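You operate a simulated robot arm through the tools that you are given. There is no shell and no other tool. Be economical: measure what you need, move in short steps, check, and stop when the job is done.

You run a simulated robot arm. Do the job below in one go: nothing can be reset, and whatever is moved stays where it is left.

Task
Put the jar with the green lid in the beige carton's middle cell, then close and tape it.
Fine: tape with the yellow slider and park it again; free the clamp.

It is judged by the outcome, as a careful person would: the job done as asked, and still so three seconds after it is handed in. It fails if anything else is knocked over, pushed out of place, dropped, spilled or broken. A push-on lid holds only when it is set on centred and level and pressed home; a screw cap is set on level and turned clockwise until tight.

Robot
A 6-joint arm with a two-finger parallel gripper, fixed in place. Base frame: the origin is at the foot of the arm, x ahead of it, y to its left, z up; the work surface is at about z = 0. Readings come in mm, degrees, newtons and seconds.
With the tool pointing down near the work surface it reaches from about 140 to 580 mm from the base axis. Its first joint turns from -66.0 to 66.0 degrees. Payload 2.1 kg.
The tool frame sits at the grasp point between the pads (the TCP): z along the fingers, y along the line on which they close. The tips reach 30 mm beyond it. The gripper opens to 94 mm. The fingers are 28 mm wide and 10 mm thick; the gripper's body (50 by 96 mm) begins 55 mm behind the TCP.
Orientation is that of the tool frame in the base frame, as a unit quaternion [w, x, y, z]. With the fingers straight down and closing along the base's y, the tool's x points along the base's -x, its y along +y and its z along -z.

Tools
- The arm moves only by the tool drive_tool. Its argument "commands" is text: rows parted by semicolons, each of 7 numbers parted by spaces: the gripper command, from -1 (fully open) to 1 (shut), values between in proportion, then the shift along the tool's x, y, z in m, then the turn, a rotation vector about the tool's x, y, z in degrees. In form: hand tx ty tz wx wy wz; .... A call has 1 to 12 rows; each row shifts and turns the commanded pose from where the row before left it, along the tool's axes as they then stand. A row lasts 0.2 s, in which the tool goes at most 50 mm and 8.6 degrees; a call with a longer step from one row to the next is refused whole, and so is a gripper value outside its range. A pose out of reach is approached as far as the arm can. The call stops where the force on the tool passes 70 N (or 10 N more than at its start, if that is more) or the arm is blocked; 0.2 s more then pass. Each finger travels about 72 mm/s and halts on what it meets, pressing with about 21 N; the grip force reading is that of the motor and also rises with nothing between the fingers. The clock runs only during rows and for 0.2 s after the last one: add rows that do not move to give the fingers time. It gives the time, the measured TCP pose, the force on the tool (base axes), the opening and the grip force at its end, in the units of the frame above (readings bear some noise), with the torque about the TCP (base axes, N m) and any sound that the robot's microphone picked up.
- Cameras (640 x 400 px; columns grow to the right, rows downward): "scene" is fixed at [60.9, -379.9, 474.9]; the picture's right is [0.72, -0.69, 0.00], its down [-0.45, -0.47, -0.76] and it looks along [0.52, 0.55, -0.65] (base axes); focal length 214 px, centre (320, 200). "wrist" rides on the gripper at [76, 14, -103] in the tool frame; the picture's right is [-0.18, 0.98, 0.00], its down [-0.75, -0.14, -0.64] and it looks along [-0.63, -0.12, 0.77] (tool axes); focal length 243 px, centre (320, 200). There is no depth. A picture from a camera that has moved, and an enlarged one, comes with that camera's place and axes in the base frame and with its lens.
- grab_frame(camera): a new picture of that camera. It takes no simulated time.
- enlarge(camera, box): a new picture of the part [left, top, right, bottom] of that camera's present view, enlarged. It takes no simulated time.
- job_done(): hands the job in; it is judged then, once.

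Go step by step. Nothing tells you positions but the pictures and the camera data: compare them with the known pose of the tool, close in by small moves and look again before you grip or let go. The budget is 120 turns and 84 pictures, counting those below and the enlarged ones. Unless the task says otherwise, let go and move clear before handing in, and close with one line.

The tools are called as a command line: name --argument value ..., lists and objects as JSON in quotes. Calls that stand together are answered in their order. drive_tool: Moves the arm, as the interface text tells. Its arguments: {"type":"object","properties":{"commands":{"type":"string"}},"required":["commands"]} The other tools are called the same way: grab_frame (camera) takes a picture; enlarge (camera, box) takes an enlarged picture of a part of a camera's view; job_done () hands the job in.

At the start:

```text
t: 0.0
tcp_pos: [243.6, -109.5, 407.8]
orientation: [0.001, 0.001, 1.0, -0.001]
wrist_force: [-0.1, -0.5, -0.1]
moment: [0.0, 0.02, 0.0]
finger_gap: 94.0
grip_force: 0.0
```

scene: 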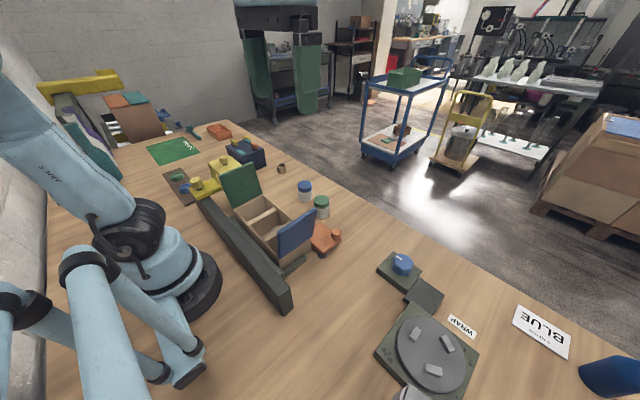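
wrist: 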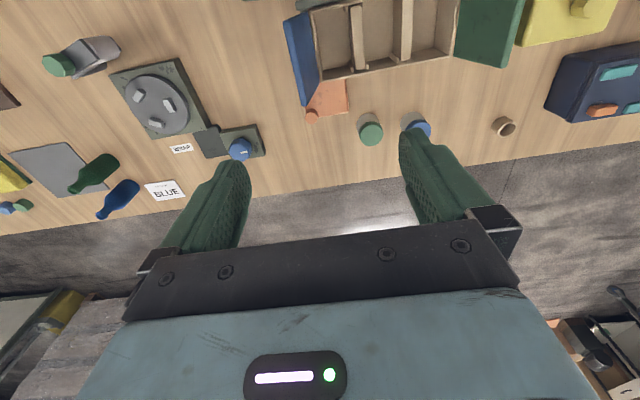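

I see a carton with three cells with green and blue flaps, jars with green and blue lids, and several fixtures. I'll look closer before moving.

enlarge --camera "scene" --box '[140, 110, 360, 320]'

enlarge --camera "wrist" --box '[270, 0, 640, 180]'

enlarge --camera "scene" --box '[40, 70, 280, 220]'

```text
1.90 times, centred on (250, 215) of scene
camera zoom: at [60.9, -379.9, 474.9], right [0.72, -0.69, 0.0], down [-0.45, -0.47, -0.76], along [0.52, 0.55, -0.65], focal length 408 px, centre (453, 171)
```

zoom: 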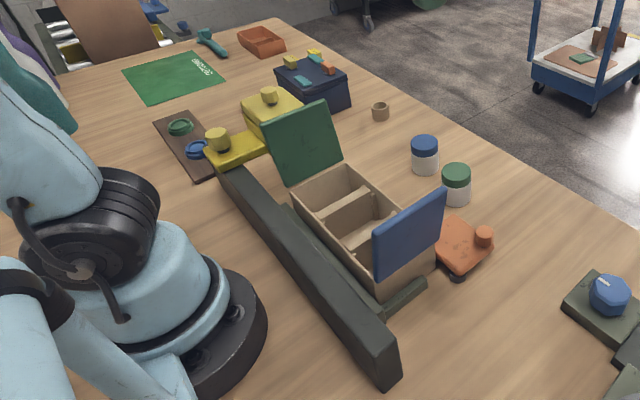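

```text
1.73 times, centred on (455, 90) of wrist
camera zoom: at [168.2, -95.5, 509.0], right [0.18, 0.98, 0.0], down [0.75, -0.14, 0.64], along [0.63, -0.12, -0.77], focal length 420 px, centre (86, 390)
```

zoom: 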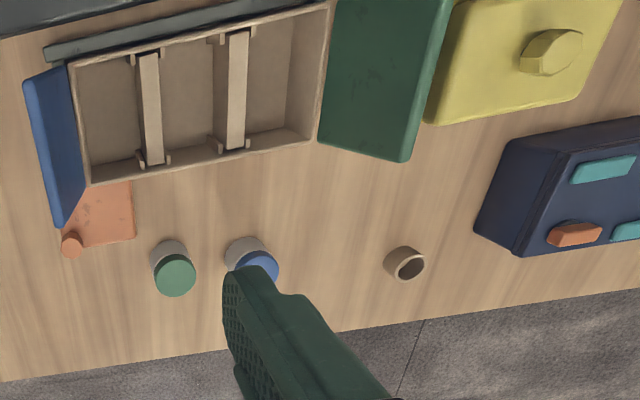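

```text
2.67 times, centred on (160, 145) of scene
camera zoom: at [60.9, -379.9, 474.9], right [0.72, -0.69, 0.0], down [-0.45, -0.47, -0.76], along [0.52, 0.55, -0.65], focal length 572 px, centre (747, 347)
```

zoom: 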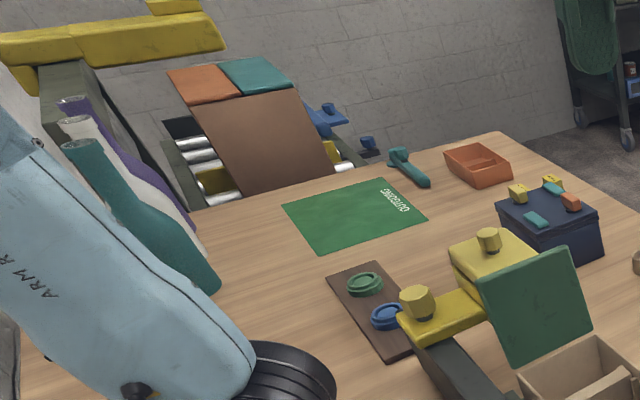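

The carton seems to lie along y against a dark rail, about x 195–278. I'll move over it and tilt the camera down for a better look.

drive_tool --commands "-1 0 0.04 0 0 0 0; -1 0 0.04 0 0 0 0; -1 0 0.03 0 0 0 0; -1 0 0 0 0 8 0; -1 0 0 0 0 8 0; -1 0 0 0 0 8 0; -1 0 0 0 0 0 0"

grab_frame --camera "wrist"

```text
t: 1.4
tcp_pos: [251.4, 1.0, 405.0]
orientation: [-0.177, 0.004, 0.984, -0.002]
wrist_force: [6.4, 5.6, -11.3]
moment: [-0.82, 0.19, -0.35]
finger_gap: 93.9
grip_force: 0.1
stopped in row 7: the force on the tool passed its limit at 132 N (the readings are from after the stop); the commanded pose is now the measured one
```

```text
78 pictures are left
camera wrist: at [216.8, 14.9, 525.6], right [0.18, 0.98, -0.07], down [0.93, -0.15, 0.34], along [0.32, -0.13, -0.94], focal length 243 px, centre (320, 200)
```

wrist: 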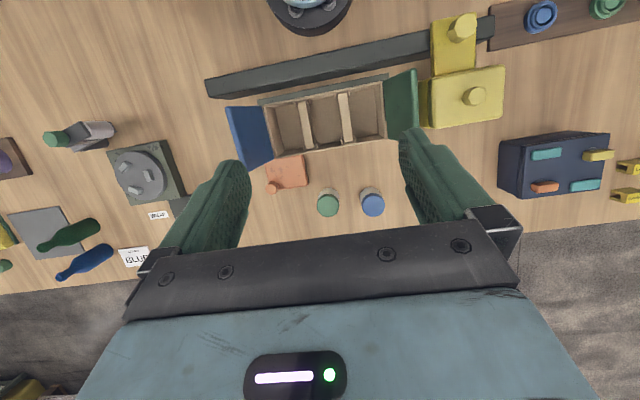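

The arm blocked itself at the end of that tilt, so I'll back off afterwards. The view itself is good, and I'll enlarge it first.

enlarge --camera "wrist" --box '[200, 0, 520, 220]'

grab_frame --camera "scene"

```text
1.82 times, centred on (360, 110) of wrist
camera zoom: at [216.8, 14.9, 525.6], right [0.18, 0.98, -0.07], down [0.93, -0.15, 0.34], along [0.32, -0.13, -0.94], focal length 441 px, centre (247, 364)
```

zoom: 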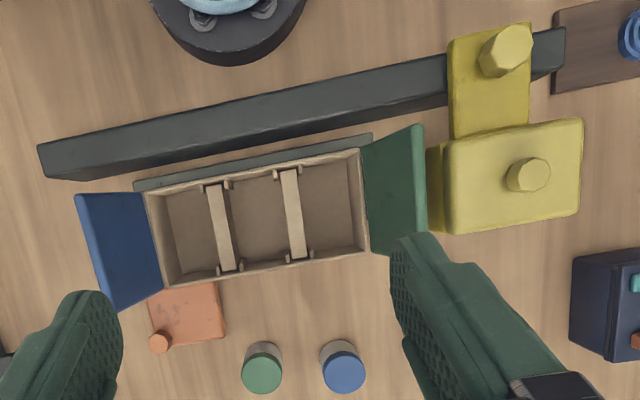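

```text
76 pictures are left
```

scene: 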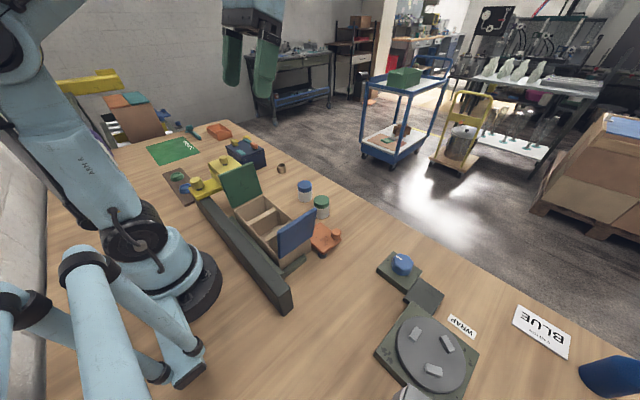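

I read the carton as x 181–273, y −112–91 with the rim near z 80, and the green-lid jar near (393,−34). I'll untilt, turn the wrist so the fingers close along x, and move back from the jar for a look.

drive_tool --commands "-1 0 0 0 0 -7 0; -1 0 0 0 0 -7 0; -1 0 0 0 0 -6.3 0; -1 -0.04 0 0 0 0 -8.5;-1 -0.04 0 0 0 0 -8.5;-1 0 0 0 0 0 -8.5;-1 0 0 0 0 0 -8.5;-1 0 0 0 0 0 -8.5;-1 0 0 0 0 0 -8.5;-1 0 0 0 0 0 -8.5;-1 0 0 0 0 0 -8.5"

```text
t: 3.8
tcp_pos: [332.1, 5.6, 402.8]
orientation: [-0.002, -0.558, 0.83, 0.0]
wrist_force: [0.4, -0.2, 0.3]
moment: [0.02, 0.01, -0.02]
finger_gap: 94.1
grip_force: 0.0
```

drive_tool --commands "-1 0 0 0 0 0 -8.5;-1 0 0 0 0 0 -8.5;-1 0 0 0 0 0 -5.2;-1 0.03 -0.03 0.03 0 0 0;-1 0.03 -0.03 0.03 0 0 0;-1 0.03 0 0.03 0 0 0;-1 0 0 0.03 0 0 0;-1 0 0 0.03 0 0 0"

grab_frame --camera "wrist"

grab_frame --camera "scene"

```text
refused: row 4 steps farther than a row can; nothing moved
```

```text
75 pictures are left
camera wrist: at [289.6, -59.9, 506.2], right [-0.84, 0.54, 0.0], down [0.42, 0.65, 0.64], along [0.34, 0.54, -0.77], focal length 243 px, centre (320, 200)
```

wrist: 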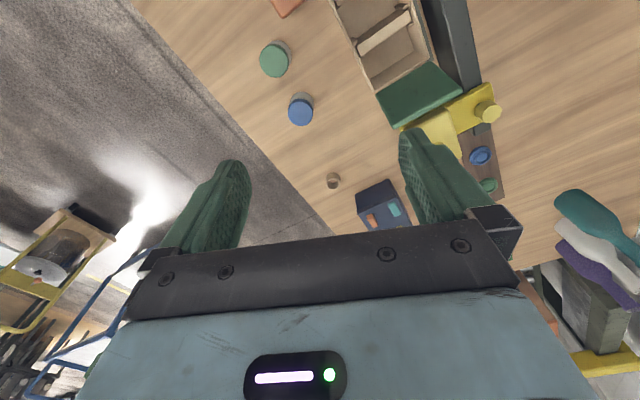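

```text
74 pictures are left
```

scene: 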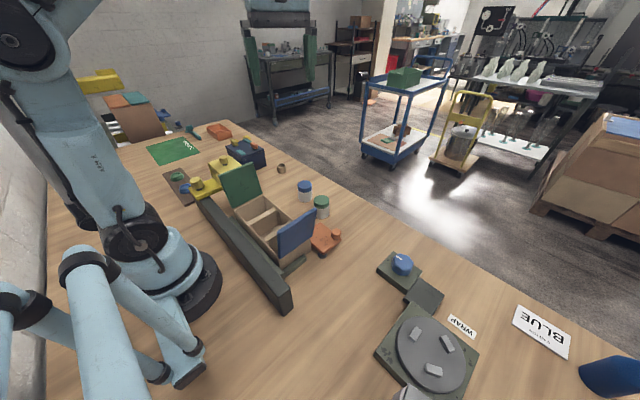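

The last command was refused for too long a step, so I'll repeat it with smaller rows.

drive_tool --commands "-1 0 0 0 0 0 -8.5;-1 0 0 0 0 0 -8.5;-1 0 0 0 0 0 -5.2;-1 0.03 -0.02 0.025 0 0 0;-1 0.03 -0.02 0.025 0 0 0;-1 0.03 -0.02 0.025 0 0 0;-1 0.02 0 0.03 0 0 0;-1 0 0 0.03 0 0 0"

grab_frame --camera "wrist"

```text
t: 5.6
tcp_pos: [391.6, -105.4, 269.4]
orientation: [0.002, 0.707, -0.707, 0.0]
wrist_force: [-0.7, 0.6, -0.6]
moment: [0.04, -0.03, -0.02]
finger_gap: 94.1
grip_force: 0.1
```

```text
73 pictures are left
camera wrist: at [377.7, -181.0, 371.6], right [-0.98, 0.18, 0.0], down [0.14, 0.76, 0.64], along [0.12, 0.63, -0.77], focal length 243 px, centre (320, 200)
```

wrist: 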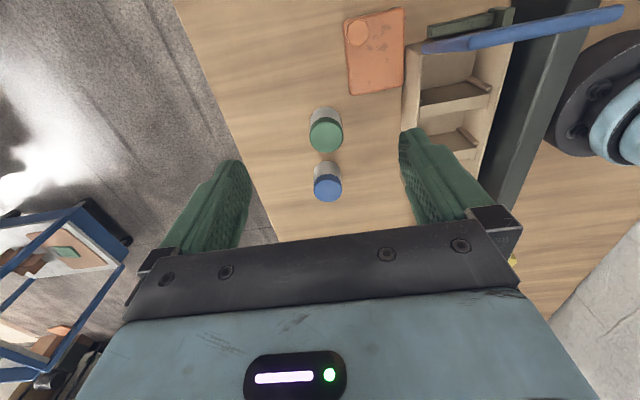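

The jar's lid is at about (396,−33), top near z 45. I'll move above it and check the alignment.

drive_tool --commands "-1 -0.024 -0.0045 0.035 0 0 0;-1 -0.024 0 0.035 0 0 0;-1 -0.024 0 0.035 0 0 0;-1 0 0 0.035 0 0 0;-1 0 0 0.0 0 0 0"

grab_frame --camera "wrist"

enlarge --camera "scene" --box '[220, 130, 400, 260]'

```text
t: 6.8
tcp_pos: [395.2, -32.5, 129.1]
orientation: [-0.003, -0.707, 0.707, 0.0]
wrist_force: [0.9, 0.2, 0.8]
moment: [0.03, -0.01, 0.03]
finger_gap: 94.1
grip_force: 0.0
```

```text
72 pictures are left
camera wrist: at [380.9, -109.2, 231.6], right [-0.98, 0.18, 0.0], down [0.14, 0.76, 0.64], along [0.12, 0.63, -0.77], focal length 243 px, centre (320, 200)
```

wrist: 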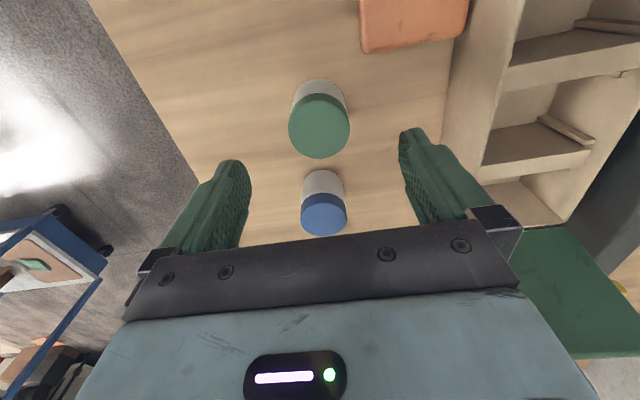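

```text
3.08 times, centred on (310, 195) of scene
camera zoom: at [60.9, -379.9, 474.9], right [0.72, -0.69, 0.0], down [-0.45, -0.47, -0.76], along [0.52, 0.55, -0.65], focal length 660 px, centre (351, 215)
```

zoom: 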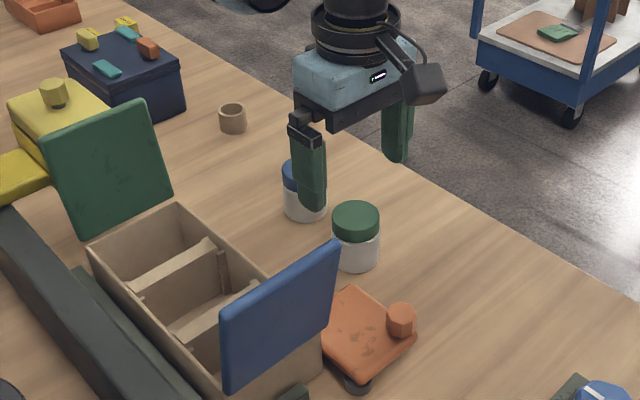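

The jar is centred between the fingers to within 1–2 mm. I'll descend and grip.

drive_tool --commands "-1 0.001 0 0.03 0 0 0;-1 0 0 0.03 0 0 0;-1 0 0 0.02 0 0 0;-1 0 0 0.013 0 0 0;-1 0 0 0 0 0 0;0.4 0 0 0 0 0 0;0.4 0 0 0 0 0 0;0.4 0 0 0 0 0 0"

grab_frame --camera "wrist"

```text
t: 8.6
tcp_pos: [393.5, -34.2, 33.2]
orientation: [-0.003, -0.706, 0.708, 0.001]
wrist_force: [-0.2, -0.4, -0.2]
moment: [-0.03, -0.04, -0.01]
finger_gap: 46.9
grip_force: 21.4
```

```text
70 pictures are left
camera wrist: at [380.5, -110.2, 137.2], right [-0.98, 0.19, 0.0], down [0.14, 0.76, 0.64], along [0.12, 0.63, -0.77], focal length 243 px, centre (320, 200)
```

wrist: 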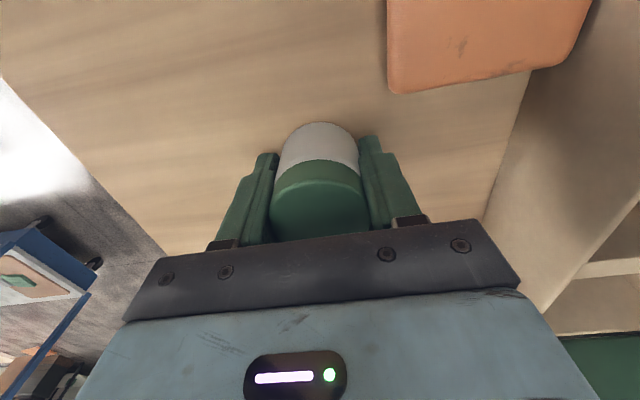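

Gripped (46.9 mm). Lifting straight up, then I'll look at the cell from above.

drive_tool --commands "0.6 0 0 -0.02 0 0 0;0.6 0 0 -0.04 0 0 0;0.6 0 0 -0.04 0 0 0;0.6 0 0 -0.04 0 0 0;0.6 0 0 -0.04 0 0 0;0.6 0 0 -0.03 0 0 0;0.6 -0.012 0.035 0 0 0 0;0.6 -0.012 0.035 0 0 0 0;0.6 0 0.035 0 0 0 0;0.6 0 0.035 0 0 0 0;0.6 0 0.026 0 0 0 0;0.6 0 0 0 0 0 0"

grab_frame --camera "wrist"

enlarge --camera "scene" --box '[180, 100, 360, 300]'

```text
t: 11.2
tcp_pos: [227.7, -13.1, 245.4]
orientation: [-0.002, -0.706, 0.708, -0.001]
wrist_force: [-0.3, 0.6, -0.4]
moment: [0.0, 0.02, 0.0]
finger_gap: 46.8
grip_force: 21.4
```

```text
69 pictures are left
camera wrist: at [213.8, -88.3, 347.4], right [-0.98, 0.19, 0.0], down [0.14, 0.76, 0.64], along [0.12, 0.63, -0.77], focal length 243 px, centre (320, 200)
```

wrist: 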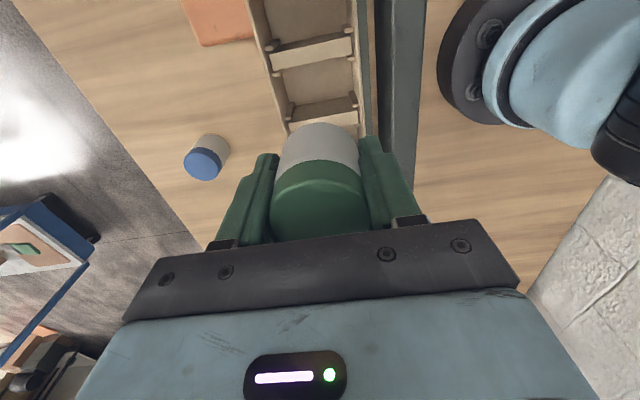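

```text
2.00 times, centred on (270, 200) of scene
camera zoom: at [60.9, -379.9, 474.9], right [0.72, -0.69, 0.0], down [-0.45, -0.47, -0.76], along [0.52, 0.55, -0.65], focal length 429 px, centre (420, 200)
```

zoom: 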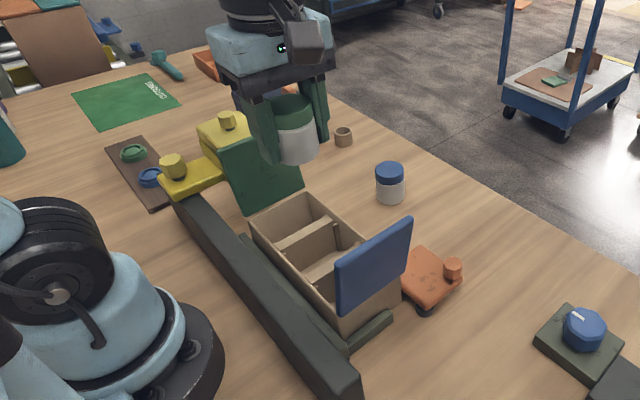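

enlarge --camera "wrist" --box '[220, 0, 420, 150]'

enlarge --camera "scene" --box '[240, 180, 340, 270]'

```text
2.67 times, centred on (320, 75) of wrist
camera zoom: at [213.8, -88.3, 347.4], right [-0.98, 0.19, 0.0], down [0.14, 0.76, 0.64], along [0.12, 0.63, -0.77], focal length 647 px, centre (320, 533)
```

zoom: 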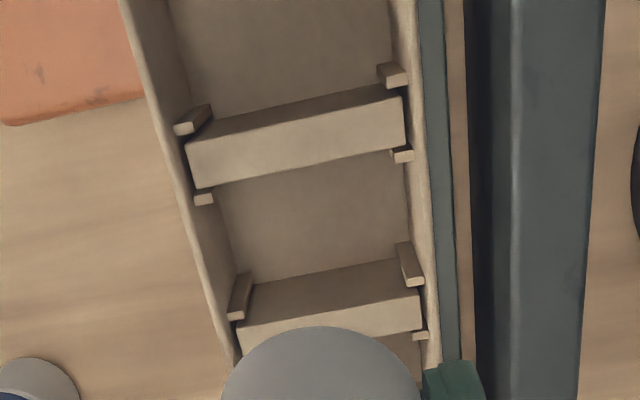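

```text
4.44 times, centred on (290, 225) of scene
camera zoom: at [60.9, -379.9, 474.9], right [0.72, -0.69, 0.0], down [-0.45, -0.47, -0.76], along [0.52, 0.55, -0.65], focal length 953 px, centre (453, 89)
```

zoom: 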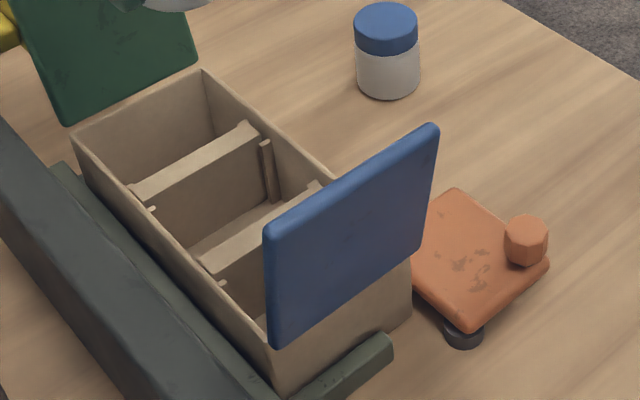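

The middle cell spans roughly y −40 to 13, only about 54 mm wide for a 47 mm jar, so I'll stop with the jar's base just above the rim and check the gaps.

drive_tool --commands "0.6 0 -0.0013 0.04 0 0 0;0.6 0 0 0.04 0 0 0;0.6 0 0 0.035 0 0 0;0.6 0 0 0.01 0 0 0;0.6 0 0 0 0 0 0"

enlarge --camera "wrist" --box '[220, 0, 420, 150]'

enlarge --camera "scene" --box '[210, 150, 330, 270]'

```text
t: 12.4
tcp_pos: [230.7, -11.1, 121.8]
orientation: [0.002, 0.707, -0.707, 0.0]
wrist_force: [0.0, 0.2, -0.4]
moment: [0.0, -0.02, -0.03]
finger_gap: 47.1
grip_force: 21.2
```

```text
2.67 times, centred on (320, 75) of wrist
camera zoom: at [216.6, -87.7, 224.7], right [-0.98, 0.18, 0.0], down [0.14, 0.76, 0.64], along [0.12, 0.63, -0.77], focal length 647 px, centre (320, 533)
```

zoom: 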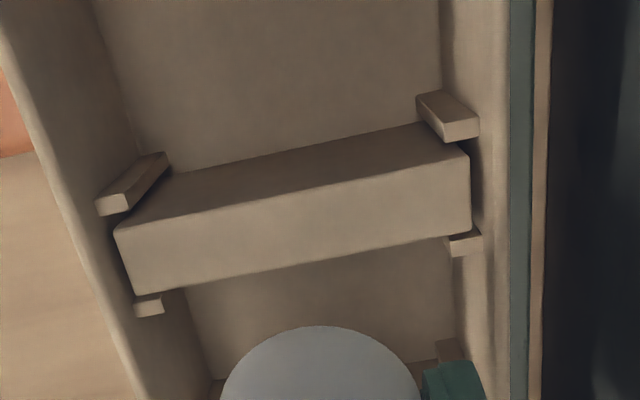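

```text
3.33 times, centred on (270, 210) of scene
camera zoom: at [60.9, -379.9, 474.9], right [0.72, -0.69, 0.0], down [-0.45, -0.47, -0.76], along [0.52, 0.55, -0.65], focal length 715 px, centre (487, 167)
```

zoom: 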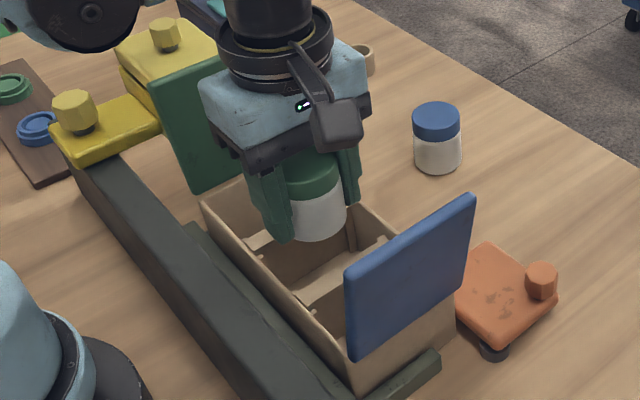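

The gaps look like 4–5 mm on both sides, with the jar near the cell's centre. I'll lower it gently.

drive_tool --commands "0.6 -0.0007 0.001 0.02 0 0 0;0.6 0 0 0.02 0 0 0;0.6 0 0 0.015 0 0 0;0.6 0 0 0.015 0 0 0;0.6 0 0 0.008 0 0 0;0.6 0 0 0 0 0 0"

enlarge --camera "scene" --box '[210, 150, 330, 270]'

grab_frame --camera "wrist"

```text
t: 13.8
tcp_pos: [229.0, -9.7, 42.8]
orientation: [-0.003, -0.706, 0.708, 0.0]
wrist_force: [0.2, 0.1, -1.1]
moment: [0.04, 0.03, 0.01]
finger_gap: 46.7
grip_force: 20.9
```

```text
3.33 times, centred on (270, 210) of scene
camera zoom: at [60.9, -379.9, 474.9], right [0.72, -0.69, 0.0], down [-0.45, -0.47, -0.76], along [0.52, 0.55, -0.65], focal length 715 px, centre (487, 167)
```

zoom: 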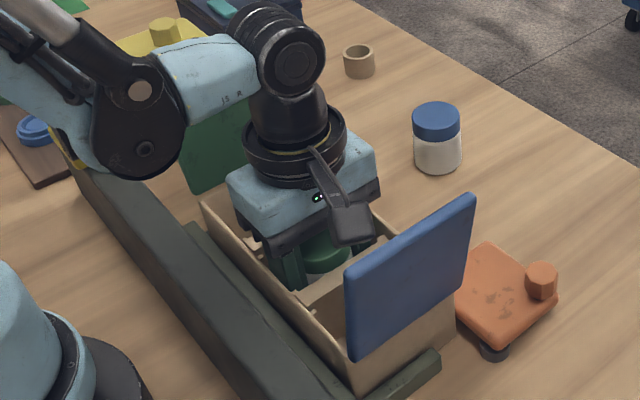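

```text
62 pictures are left
camera wrist: at [215.9, -85.5, 145.7], right [-0.98, 0.19, 0.0], down [0.14, 0.76, 0.64], along [0.12, 0.63, -0.77], focal length 243 px, centre (320, 200)
```

wrist: 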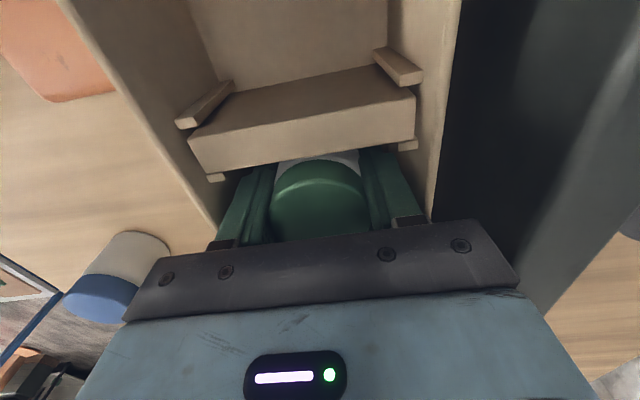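

drive_tool --commands "0.6 0 0 0.002 0 0 0;0.6 0 0 0.002 0 0 0;0.6 0 0 0 0 0 0"

```text
t: 14.6
tcp_pos: [228.2, -9.6, 38.3]
orientation: [-0.003, -0.706, 0.708, -0.001]
wrist_force: [-1.2, -0.6, -1.6]
moment: [-0.01, -0.03, 0.0]
finger_gap: 47.2
grip_force: 21.1
```

drive_tool --commands "0.6 0 0 0.0012 0 0 0;0.6 0 0 0 0 0 0"

```text
t: 15.2
tcp_pos: [229.1, -9.8, 36.2]
orientation: [-0.002, -0.707, 0.707, -0.001]
wrist_force: [-0.9, 2.3, 18.1]
moment: [0.05, -0.03, -0.02]
finger_gap: 46.9
grip_force: 20.5
```

The jar touches the floor (18 N). Opening slightly and retreating straight up.

drive_tool --commands "0.6 0 0 -0.0007 0 0 0;-0.25 0 0 0 0 0 0;-0.25 0 0 0 0 0 0;-0.25 0 0 -0.02 0 0 0;-0.25 0 0 -0.03 0 0 0;-0.25 0 0 -0.04 0 0 0;-0.25 0 0 -0.05 0 0 0;-0.25 0 0 -0.05 0 0 0;-0.25 0 0 -0.05 0 0 0;-0.25 0 0 0 0 0 0"

grab_frame --camera "wrist"

enlarge --camera "scene" --box '[160, 140, 350, 320]'

```text
t: 17.4
tcp_pos: [230.0, -8.1, 276.6]
orientation: [-0.002, -0.706, 0.708, 0.001]
wrist_force: [0.6, 0.0, -1.2]
moment: [-0.02, -0.01, 0.02]
finger_gap: 58.9
grip_force: 0.1
```

```text
61 pictures are left
camera wrist: at [216.3, -83.6, 379.9], right [-0.98, 0.19, 0.0], down [0.14, 0.76, 0.64], along [0.12, 0.63, -0.77], focal length 243 px, centre (320, 200)
```

wrist: 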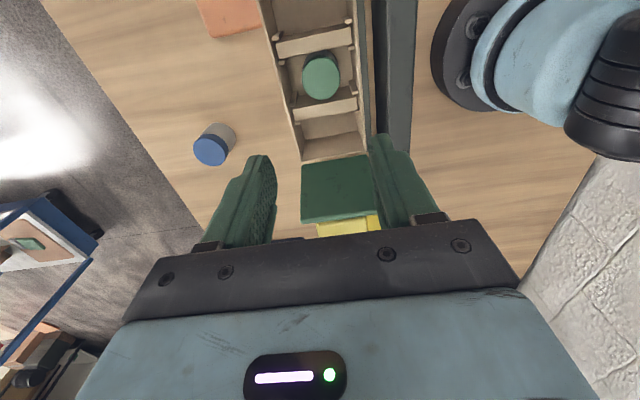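

```text
2.22 times, centred on (255, 230) of scene
camera zoom: at [60.9, -379.9, 474.9], right [0.72, -0.69, 0.0], down [-0.45, -0.47, -0.76], along [0.52, 0.55, -0.65], focal length 477 px, centre (464, 133)
```

zoom: 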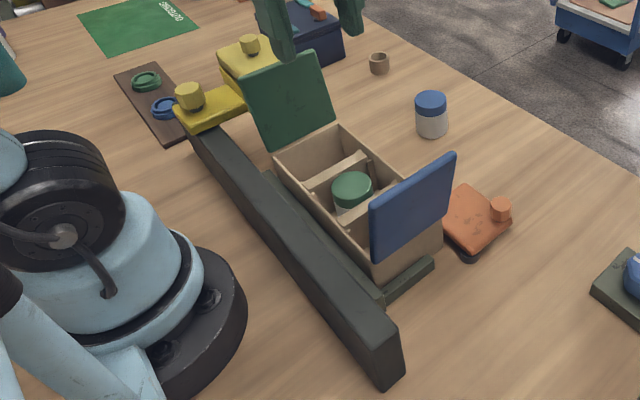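

The jar is in the middle cell. Next I'll move up behind the green flap and inspect the yellow slider and the space there, closing the fingers on the way.

drive_tool --commands "0.6 -0.04 0 -0.02 0 0 0;1 -0.04 0 0 0 0 0;1 -0.04 0 0 0 0 0;1 -0.018 0 0 0 0 0;1 0 0 0 0 0 0;1 0 0 0 0 0 0"

grab_frame --camera "wrist"

enlarge --camera "scene" --box '[150, 130, 290, 250]'

```text
t: 18.8
tcp_pos: [229.6, 129.1, 298.2]
orientation: [-0.003, -0.706, 0.708, 0.001]
wrist_force: [0.6, 0.1, -0.1]
moment: [-0.01, -0.01, 0.02]
finger_gap: 0.0
grip_force: 20.8
```

```text
59 pictures are left
camera wrist: at [216.1, 54.0, 401.3], right [-0.98, 0.19, 0.0], down [0.14, 0.76, 0.64], along [0.12, 0.63, -0.77], focal length 243 px, centre (320, 200)
```

wrist: 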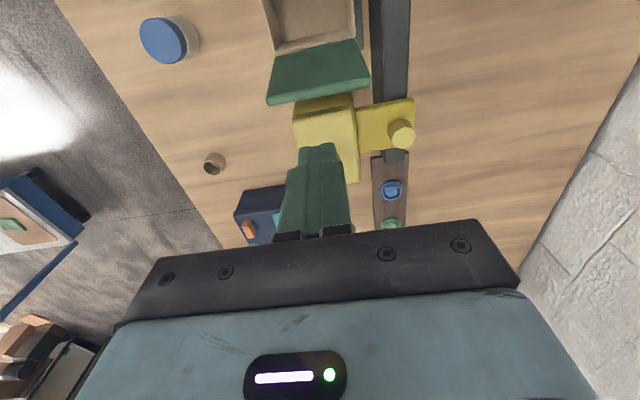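

```text
3.33 times, centred on (220, 190) of scene
camera zoom: at [60.9, -379.9, 474.9], right [0.72, -0.69, 0.0], down [-0.45, -0.47, -0.76], along [0.52, 0.55, -0.65], focal length 715 px, centre (653, 233)
```

zoom: 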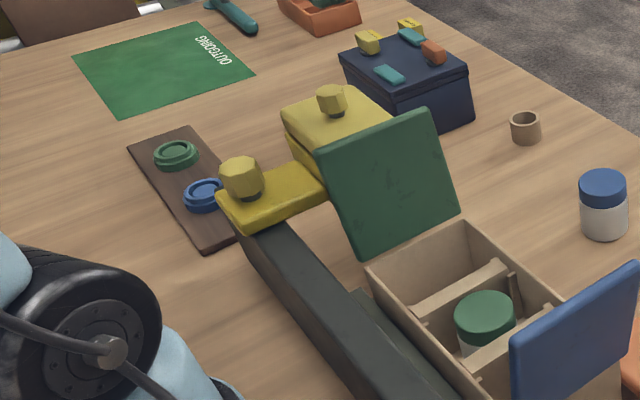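

The slider is a carriage on the rail plus a head over the carton lane (knob at about (228,193,164)). The green flap leans outward with its top near y 118, z 180, so I'll lower the closed fingers behind it at y 141.

drive_tool --commands "1 -0.012 0 0.03 0 0 0;1 0 0 0.03 0 0 0;1 0 0 0.03 0 0 0;1 0 0 0.024 0 0 0;1 0 0 0 0 0 0"

grab_frame --camera "wrist"

enlarge --camera "scene" --box '[150, 110, 310, 250]'

```text
t: 20.0
tcp_pos: [227.8, 140.8, 182.9]
orientation: [-0.002, -0.706, 0.708, 0.0]
wrist_force: [0.3, 0.1, 0.1]
moment: [-0.02, -0.01, 0.0]
finger_gap: 0.2
grip_force: 21.1
```

```text
57 pictures are left
camera wrist: at [215.0, 65.1, 286.2], right [-0.98, 0.18, 0.0], down [0.14, 0.76, 0.64], along [0.12, 0.63, -0.77], focal length 243 px, centre (320, 200)
```

wrist: 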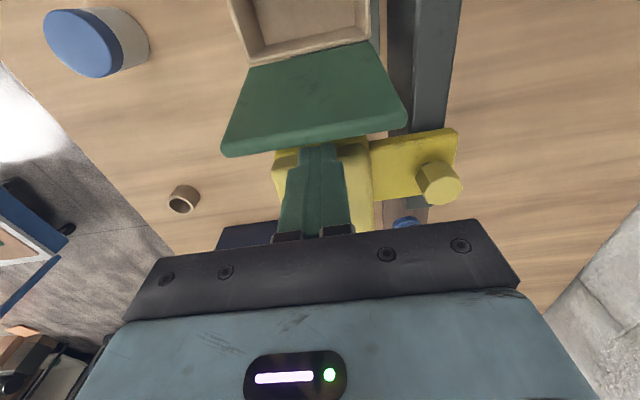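

```text
2.86 times, centred on (230, 180) of scene
camera zoom: at [60.9, -379.9, 474.9], right [0.72, -0.69, 0.0], down [-0.45, -0.47, -0.76], along [0.52, 0.55, -0.65], focal length 613 px, centre (577, 257)
```

zoom: 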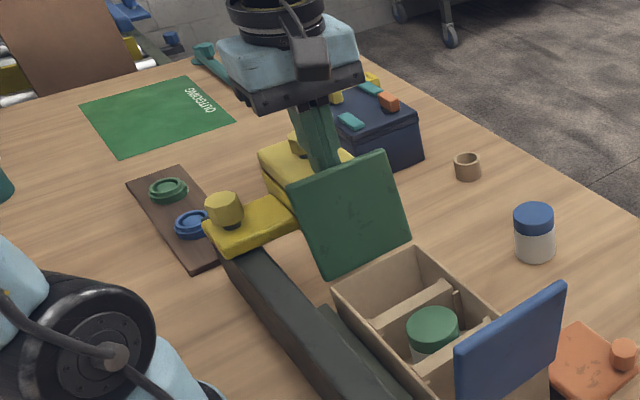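

Fingers are behind the flap, clear of the slider. Starting the sweep along the flap's arc.

drive_tool --commands "1 0.016 0 -0.001 0 0 0;1 0.016 0 -0.001 0 0 0;1 0.0195 0 0.0015 0 0 0;1 0.0185 0 0.0065 0 0 0;1 0.0162 0 0.011 0 0 0;1 0 0 0 0 0 0"

enlarge --camera "scene" --box '[150, 110, 350, 285]'

```text
t: 21.4
tcp_pos: [229.0, 55.6, 166.4]
orientation: [0.001, 0.707, -0.707, 0.0]
wrist_force: [-1.2, 0.2, 0.9]
moment: [0.01, -0.02, 0.0]
finger_gap: 0.0
grip_force: 21.1
```

```text
2.29 times, centred on (250, 198) of scene
camera zoom: at [60.9, -379.9, 474.9], right [0.72, -0.69, 0.0], down [-0.45, -0.47, -0.76], along [0.52, 0.55, -0.65], focal length 490 px, centre (480, 206)
```

zoom: 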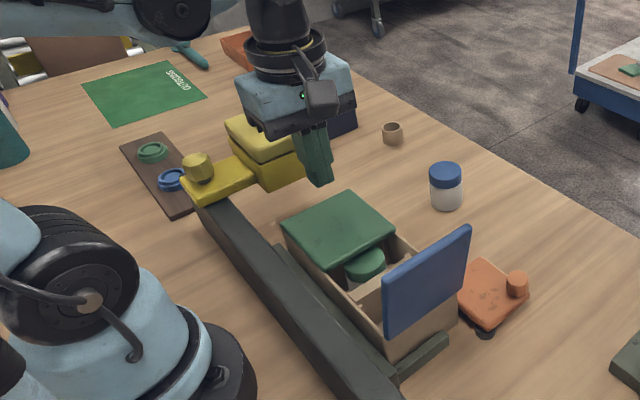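

The green flap fell shut. Now the blue one: go over it at height and down on its outer side.

drive_tool --commands "1 0 0 -0.04 0 0 0;1 0.02 0 -0.04 0 0 0;1 0.045 0 0 0 0 0;1 0.045 0 0 0 0 0;1 0.045 0 0 0 0 0;1 0.045 0 0 0 0 0;1 0.035 0 0 0 0 0;1 0 0 0 0 0 0"

enlarge --camera "scene" --box '[200, 110, 400, 285]'

grab_frame --camera "wrist"

```text
t: 23.2
tcp_pos: [229.8, -181.9, 248.3]
orientation: [0.002, 0.708, -0.707, 0.0]
wrist_force: [0.2, 0.7, 0.6]
moment: [-0.01, 0.0, -0.02]
finger_gap: 0.1
grip_force: 21.0
```

```text
2.29 times, centred on (300, 198) of scene
camera zoom: at [60.9, -379.9, 474.9], right [0.72, -0.69, 0.0], down [-0.45, -0.47, -0.76], along [0.52, 0.55, -0.65], focal length 490 px, centre (366, 206)
```

zoom: 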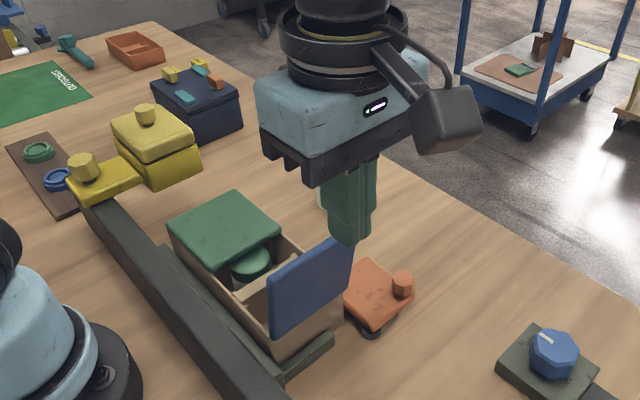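

```text
53 pictures are left
camera wrist: at [216.8, -257.7, 350.6], right [-0.98, 0.18, 0.0], down [0.14, 0.76, 0.64], along [0.12, 0.63, -0.77], focal length 243 px, centre (320, 200)
```

wrist: 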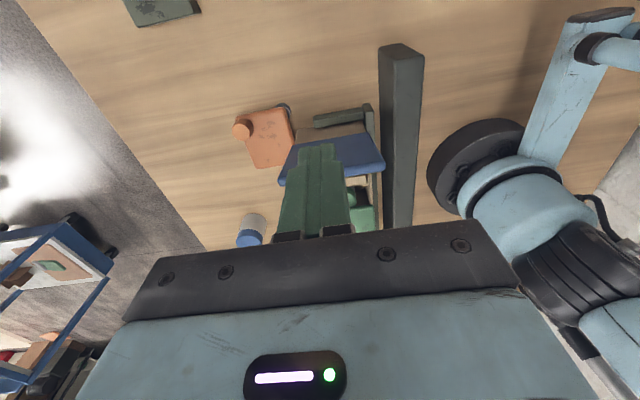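

Clear of the blue flap with about 25 mm margin; lowering and sweeping it inward.

drive_tool --commands "1 0 0 0.032 0 0 0;1 0 0 0.032 0 0 0;1 -0.02 0 0 0 0 0;1 -0.016 0 0 0 0 0;1 -0.016 0 0 0 0 0;1 -0.0195 0 0.0015 0 0 0;1 -0.0185 0 0.0065 0 0 0;1 -0.0162 0 0.011 0 0 0;1 0 0 0 0 0 0"

enlarge --camera "scene" --box '[200, 110, 400, 285]'

```text
t: 25.2
tcp_pos: [230.6, -74.6, 165.4]
orientation: [-0.002, -0.707, 0.708, 0.0]
wrist_force: [0.2, 0.3, 0.7]
moment: [0.02, 0.02, 0.02]
finger_gap: 0.1
grip_force: 20.9
```

```text
2.29 times, centred on (300, 198) of scene
camera zoom: at [60.9, -379.9, 474.9], right [0.72, -0.69, 0.0], down [-0.45, -0.47, -0.76], along [0.52, 0.55, -0.65], focal length 490 px, centre (366, 206)
```

zoom: 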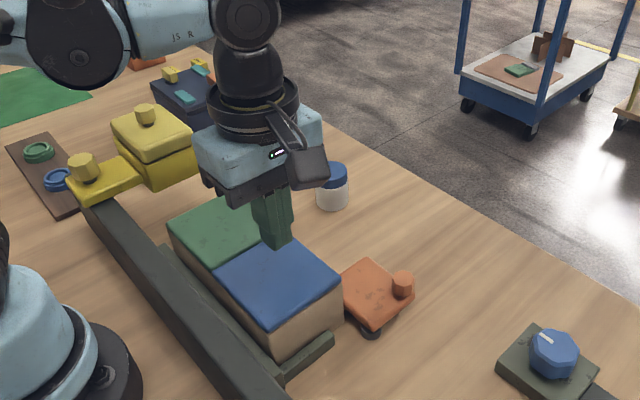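

Both flaps are closed. Now I'll back up, open the fingers and look at the slider's head and knob.

drive_tool --commands "1 0 0 -0.04 0 0 0;0.4 -0.02 0 -0.04 0 0 0;0.2 -0.045 0 0 0 0 0;0.2 -0.045 0 0 0 0 0;0.2 -0.045 0 0 0 0 0;0.2 0 0 0 0 0 0"

grab_frame --camera "wrist"

enlarge --camera "scene" --box '[160, 140, 300, 260]'

```text
t: 26.6
tcp_pos: [230.5, 79.6, 242.7]
orientation: [0.002, 0.707, -0.707, 0.0]
wrist_force: [0.0, 0.0, 0.1]
moment: [-0.02, 0.01, -0.01]
finger_gap: 37.4
grip_force: 0.1
```

```text
51 pictures are left
camera wrist: at [216.5, 4.4, 345.2], right [-0.98, 0.19, 0.0], down [0.14, 0.76, 0.64], along [0.12, 0.63, -0.77], focal length 243 px, centre (320, 200)
```

wrist: 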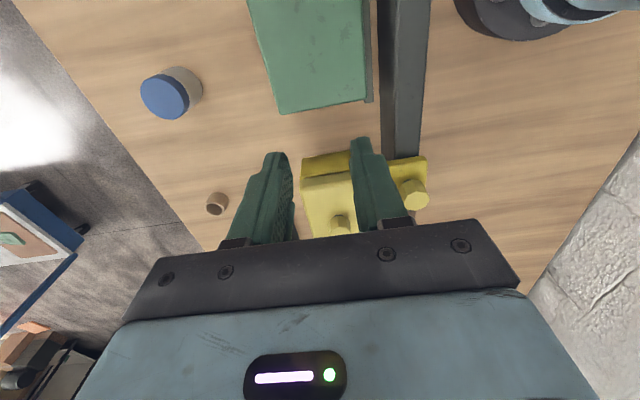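

```text
3.33 times, centred on (230, 200) of scene
camera zoom: at [60.9, -379.9, 474.9], right [0.72, -0.69, 0.0], down [-0.45, -0.47, -0.76], along [0.52, 0.55, -0.65], focal length 715 px, centre (620, 200)
```

zoom: 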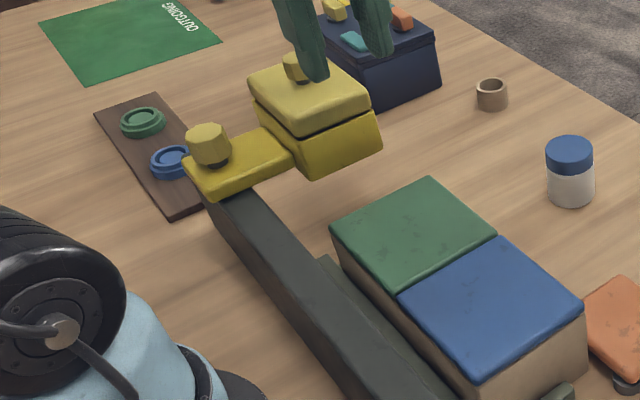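

enlarge --camera "scene" --box '[190, 145, 260, 195]'

enlarge --camera "wrist" --box '[230, 100, 450, 240]'

```text
8.00 times, centred on (225, 170) of scene
camera zoom: at [60.9, -379.9, 474.9], right [0.72, -0.69, 0.0], down [-0.45, -0.47, -0.76], along [0.52, 0.55, -0.65], focal length 1716 px, centre (1080, 440)
```

zoom: 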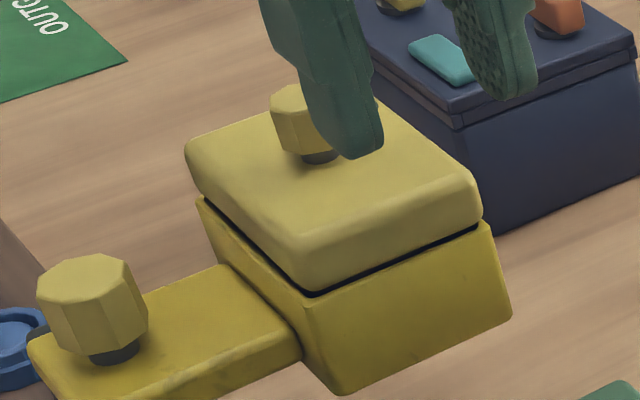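

```text
2.86 times, centred on (340, 170) of wrist
camera zoom: at [216.5, 4.4, 345.2], right [-0.98, 0.19, 0.0], down [0.14, 0.76, 0.64], along [0.12, 0.63, -0.77], focal length 693 px, centre (263, 286)
```

zoom: 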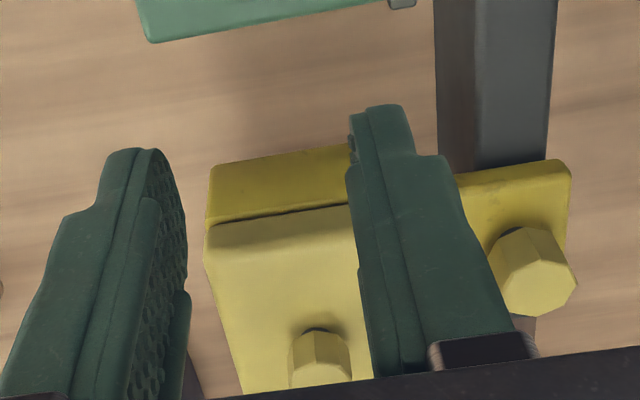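

The carriage's own knob (about (145,188), top z 142) is the slider's handle on the rail. I'll go above it with the fingers at about 54 mm.

drive_tool --commands "-0.15 -0.03 0.025 0 0 0 0;-0.15 -0.03 0.025 0 0 0 0;-0.15 -0.03 0.025 0 0 0 0;-0.15 -0.018 0.0105 0 0 0 0;-0.15 0 0 0.02 0 0 0;-0.15 0 0 0 0 0 0"

grab_frame --camera "wrist"

enlarge --camera "scene" --box '[160, 100, 280, 220]'

```text
t: 28.0
tcp_pos: [144.3, 188.0, 221.9]
orientation: [-0.002, -0.706, 0.708, 0.0]
wrist_force: [0.9, 0.1, 0.4]
moment: [-0.02, 0.0, -0.01]
finger_gap: 54.1
grip_force: 0.0
```

```text
47 pictures are left
camera wrist: at [130.3, 112.6, 324.7], right [-0.98, 0.19, 0.0], down [0.14, 0.76, 0.64], along [0.12, 0.63, -0.77], focal length 243 px, centre (320, 200)
```

wrist: 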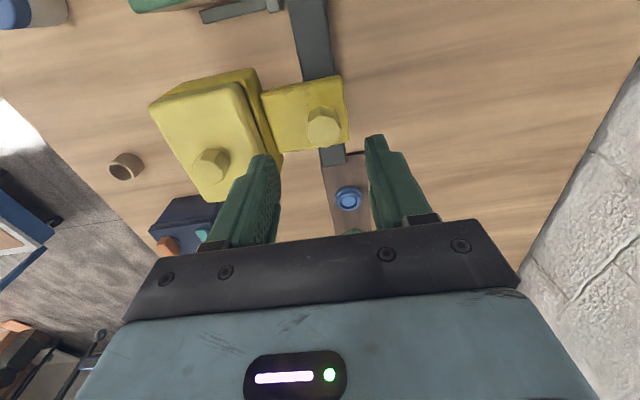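

```text
3.33 times, centred on (220, 160) of scene
camera zoom: at [60.9, -379.9, 474.9], right [0.72, -0.69, 0.0], down [-0.45, -0.47, -0.76], along [0.52, 0.55, -0.65], focal length 715 px, centre (653, 333)
```

zoom: 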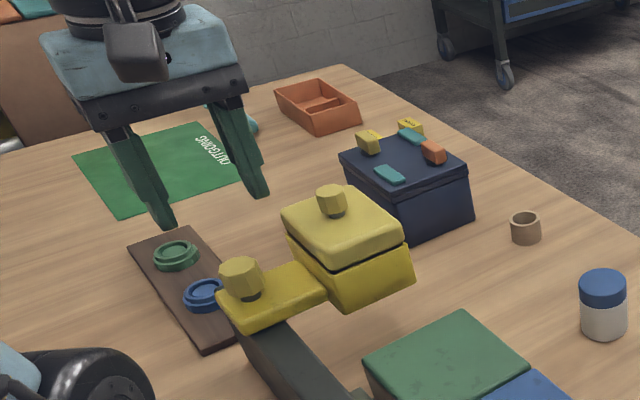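

Knob is well aligned (≈(144,190)). Lowering to grip it.

drive_tool --commands "-0.15 -0.002 0 0.03 0 0 0;-0.15 0 0 0.03 0 0 0;-0.15 0 0 0.014 0 0 0;0.5 0 0 0 0 0 0;0.5 0 0 0 0 0 0;0.5 0 0 0 0 0 0"

grab_frame --camera "wrist"

enlarge --camera "scene" --box '[160, 120, 280, 220]'

```text
t: 29.4
tcp_pos: [142.8, 189.4, 149.1]
orientation: [-0.003, -0.707, 0.708, 0.001]
wrist_force: [-10.7, 0.6, -7.1]
moment: [-0.05, 0.38, 0.02]
finger_gap: 29.4
grip_force: 45.4
```

```text
45 pictures are left
camera wrist: at [129.0, 113.5, 251.8], right [-0.98, 0.18, 0.01], down [0.14, 0.76, 0.64], along [0.11, 0.63, -0.77], focal length 243 px, centre (320, 200)
```

wrist: 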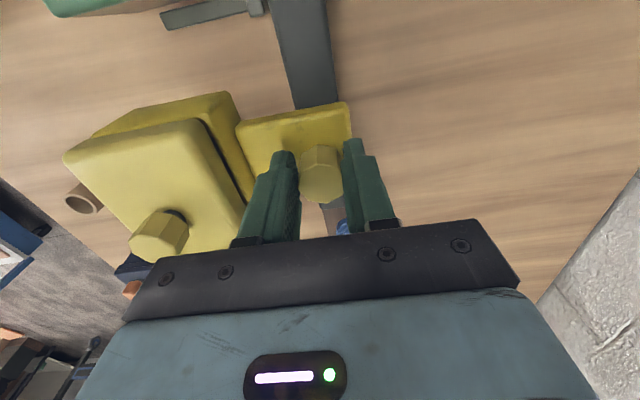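

```text
4.00 times, centred on (220, 170) of scene
camera zoom: at [60.9, -379.9, 474.9], right [0.72, -0.69, 0.0], down [-0.45, -0.47, -0.76], along [0.52, 0.55, -0.65], focal length 858 px, centre (720, 320)
```

zoom: 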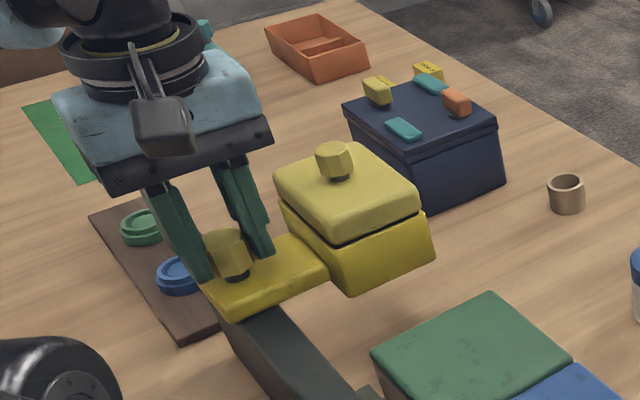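

Gripped the knob (29 mm). A small centring shift, then a first short slide along −y to see how it goes.

drive_tool --commands "0.6 0 0.001 0 0 0 0;0.6 0.005 0 0 0 0 0;0.6 0.01 0 0 0 0 0;0.6 0.01 0 0 0 0 0;0.6 0 0 0 0 0 0"

enlarge --camera "scene" --box '[160, 120, 320, 260]'

```text
t: 30.6
tcp_pos: [141.4, 164.6, 148.3]
orientation: [-0.003, -0.707, 0.707, 0.0]
wrist_force: [-18.5, -1.1, 2.3]
moment: [0.22, 0.53, 0.1]
finger_gap: 28.9
grip_force: 44.7
```

```text
2.86 times, centred on (240, 190) of scene
camera zoom: at [60.9, -379.9, 474.9], right [0.72, -0.69, 0.0], down [-0.45, -0.47, -0.76], along [0.52, 0.55, -0.65], focal length 613 px, centre (549, 229)
```

zoom: 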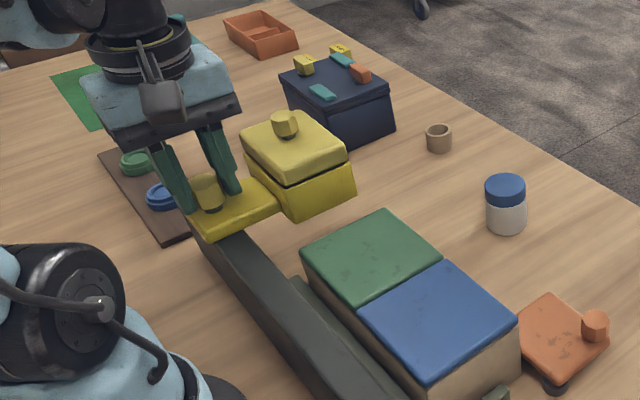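

drive_tool --commands "0.6 0 -0.002 0 0 0 0;0.6 0.01 0 0 0 0 0;0.6 0 0 0 0 0 0"

```text
t: 31.4
tcp_pos: [142.6, 154.6, 150.0]
orientation: [-0.006, -0.707, 0.707, 0.004]
wrist_force: [-34.1, 1.0, 10.4]
moment: [0.04, 0.98, 0.44]
finger_gap: 29.2
grip_force: 45.1
```

drive_tool --commands "0.6 0 0.002 0 0 0 0;0.6 0 0 0 0 0 0"

```text
t: 32.0
tcp_pos: [142.4, 155.3, 149.5]
orientation: [-0.005, -0.706, 0.708, 0.001]
wrist_force: [-19.8, -1.0, 11.0]
moment: [0.13, 0.74, -0.09]
finger_gap: 28.9
grip_force: 45.0
```

drive_tool --commands "0.6 0 0.0026 -0.001 0 0 0;0.6 0 0 0 0 0 0"

```text
t: 32.6
tcp_pos: [142.7, 153.4, 150.7]
orientation: [0.0, -0.705, 0.709, -0.004]
wrist_force: [14.8, -0.1, -36.5]
moment: [-0.16, -0.36, -0.07]
finger_gap: 29.5
grip_force: 45.0
```

drive_tool --commands "0.6 0 -0.001 0.0007 0 0 0;0.6 0.01 0 0 0 0 0;0.6 0.015 0 0 0 0 0;0.6 0 0 0 0 0 0"

```text
t: 33.6
tcp_pos: [141.9, 129.3, 149.3]
orientation: [-0.002, -0.707, 0.707, -0.001]
wrist_force: [20.9, 0.0, 0.1]
moment: [0.13, -0.6, -0.23]
finger_gap: 29.0
grip_force: 45.4
```

The slider moves freely along y, with only small sideways loads from tracking error. Continuing.

drive_tool --commands "0.6 0.01 -0.0015 0 0 0 0;0.6 0.015 0 0 0 0 0;0.6 0.015 0 0 0 0 0;0.6 0.015 0 0 0 0 0;0.6 0 0 0 0 0 0"

enlarge --camera "scene" --box '[160, 120, 340, 260]'

```text
t: 34.8
tcp_pos: [141.8, 75.3, 150.1]
orientation: [0.004, 0.707, -0.707, -0.001]
wrist_force: [-16.1, 0.7, 14.5]
moment: [0.7, 0.47, 0.05]
finger_gap: 28.9
grip_force: 45.1
```

```text
2.86 times, centred on (250, 190) of scene
camera zoom: at [60.8, -379.9, 474.9], right [0.72, -0.69, 0.0], down [-0.45, -0.47, -0.76], along [0.52, 0.55, -0.65], focal length 613 px, centre (520, 229)
```

zoom: 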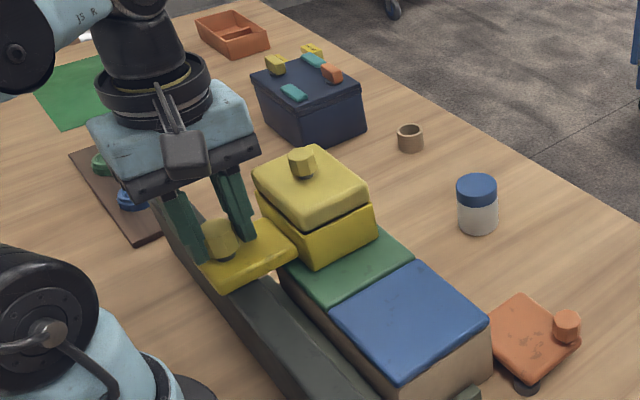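

The head is riding over the carton. Continuing toward the middle.

drive_tool --commands "0.6 0.015 0.0008 0 0 0 0;0.6 0.015 0 0 0 0 0;0.6 0.015 0 0 0 0 0;0.6 0.015 0 0 0 0 0;0.6 0 0 0 0 0 0"

enlarge --camera "scene" --box '[160, 100, 360, 260]'

```text
t: 35.8
tcp_pos: [142.2, 19.3, 149.6]
orientation: [-0.015, -0.707, 0.707, 0.01]
wrist_force: [-7.6, -0.1, -0.4]
moment: [0.08, -0.66, 0.02]
finger_gap: 29.4
grip_force: 45.3
out of reach, approached as far as the arm can: row 3, 4
stopped in row 4: the force on the tool passed its limit at 73 N (the readings are from after the stop); the commanded pose is now the measured one
```

```text
2.50 times, centred on (260, 180) of scene
camera zoom: at [60.9, -379.9, 474.9], right [0.72, -0.69, 0.0], down [-0.45, -0.47, -0.76], along [0.52, 0.55, -0.65], focal length 536 px, centre (470, 250)
```

zoom: 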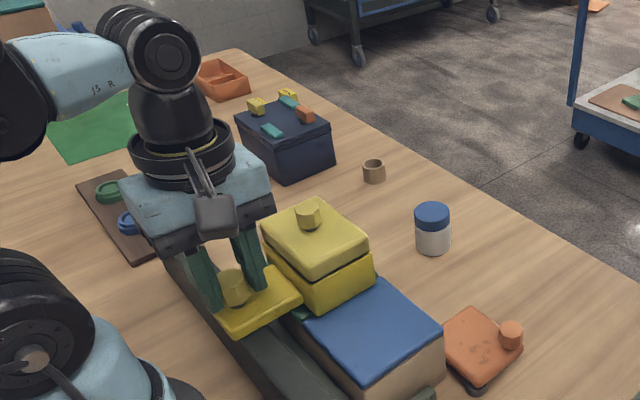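

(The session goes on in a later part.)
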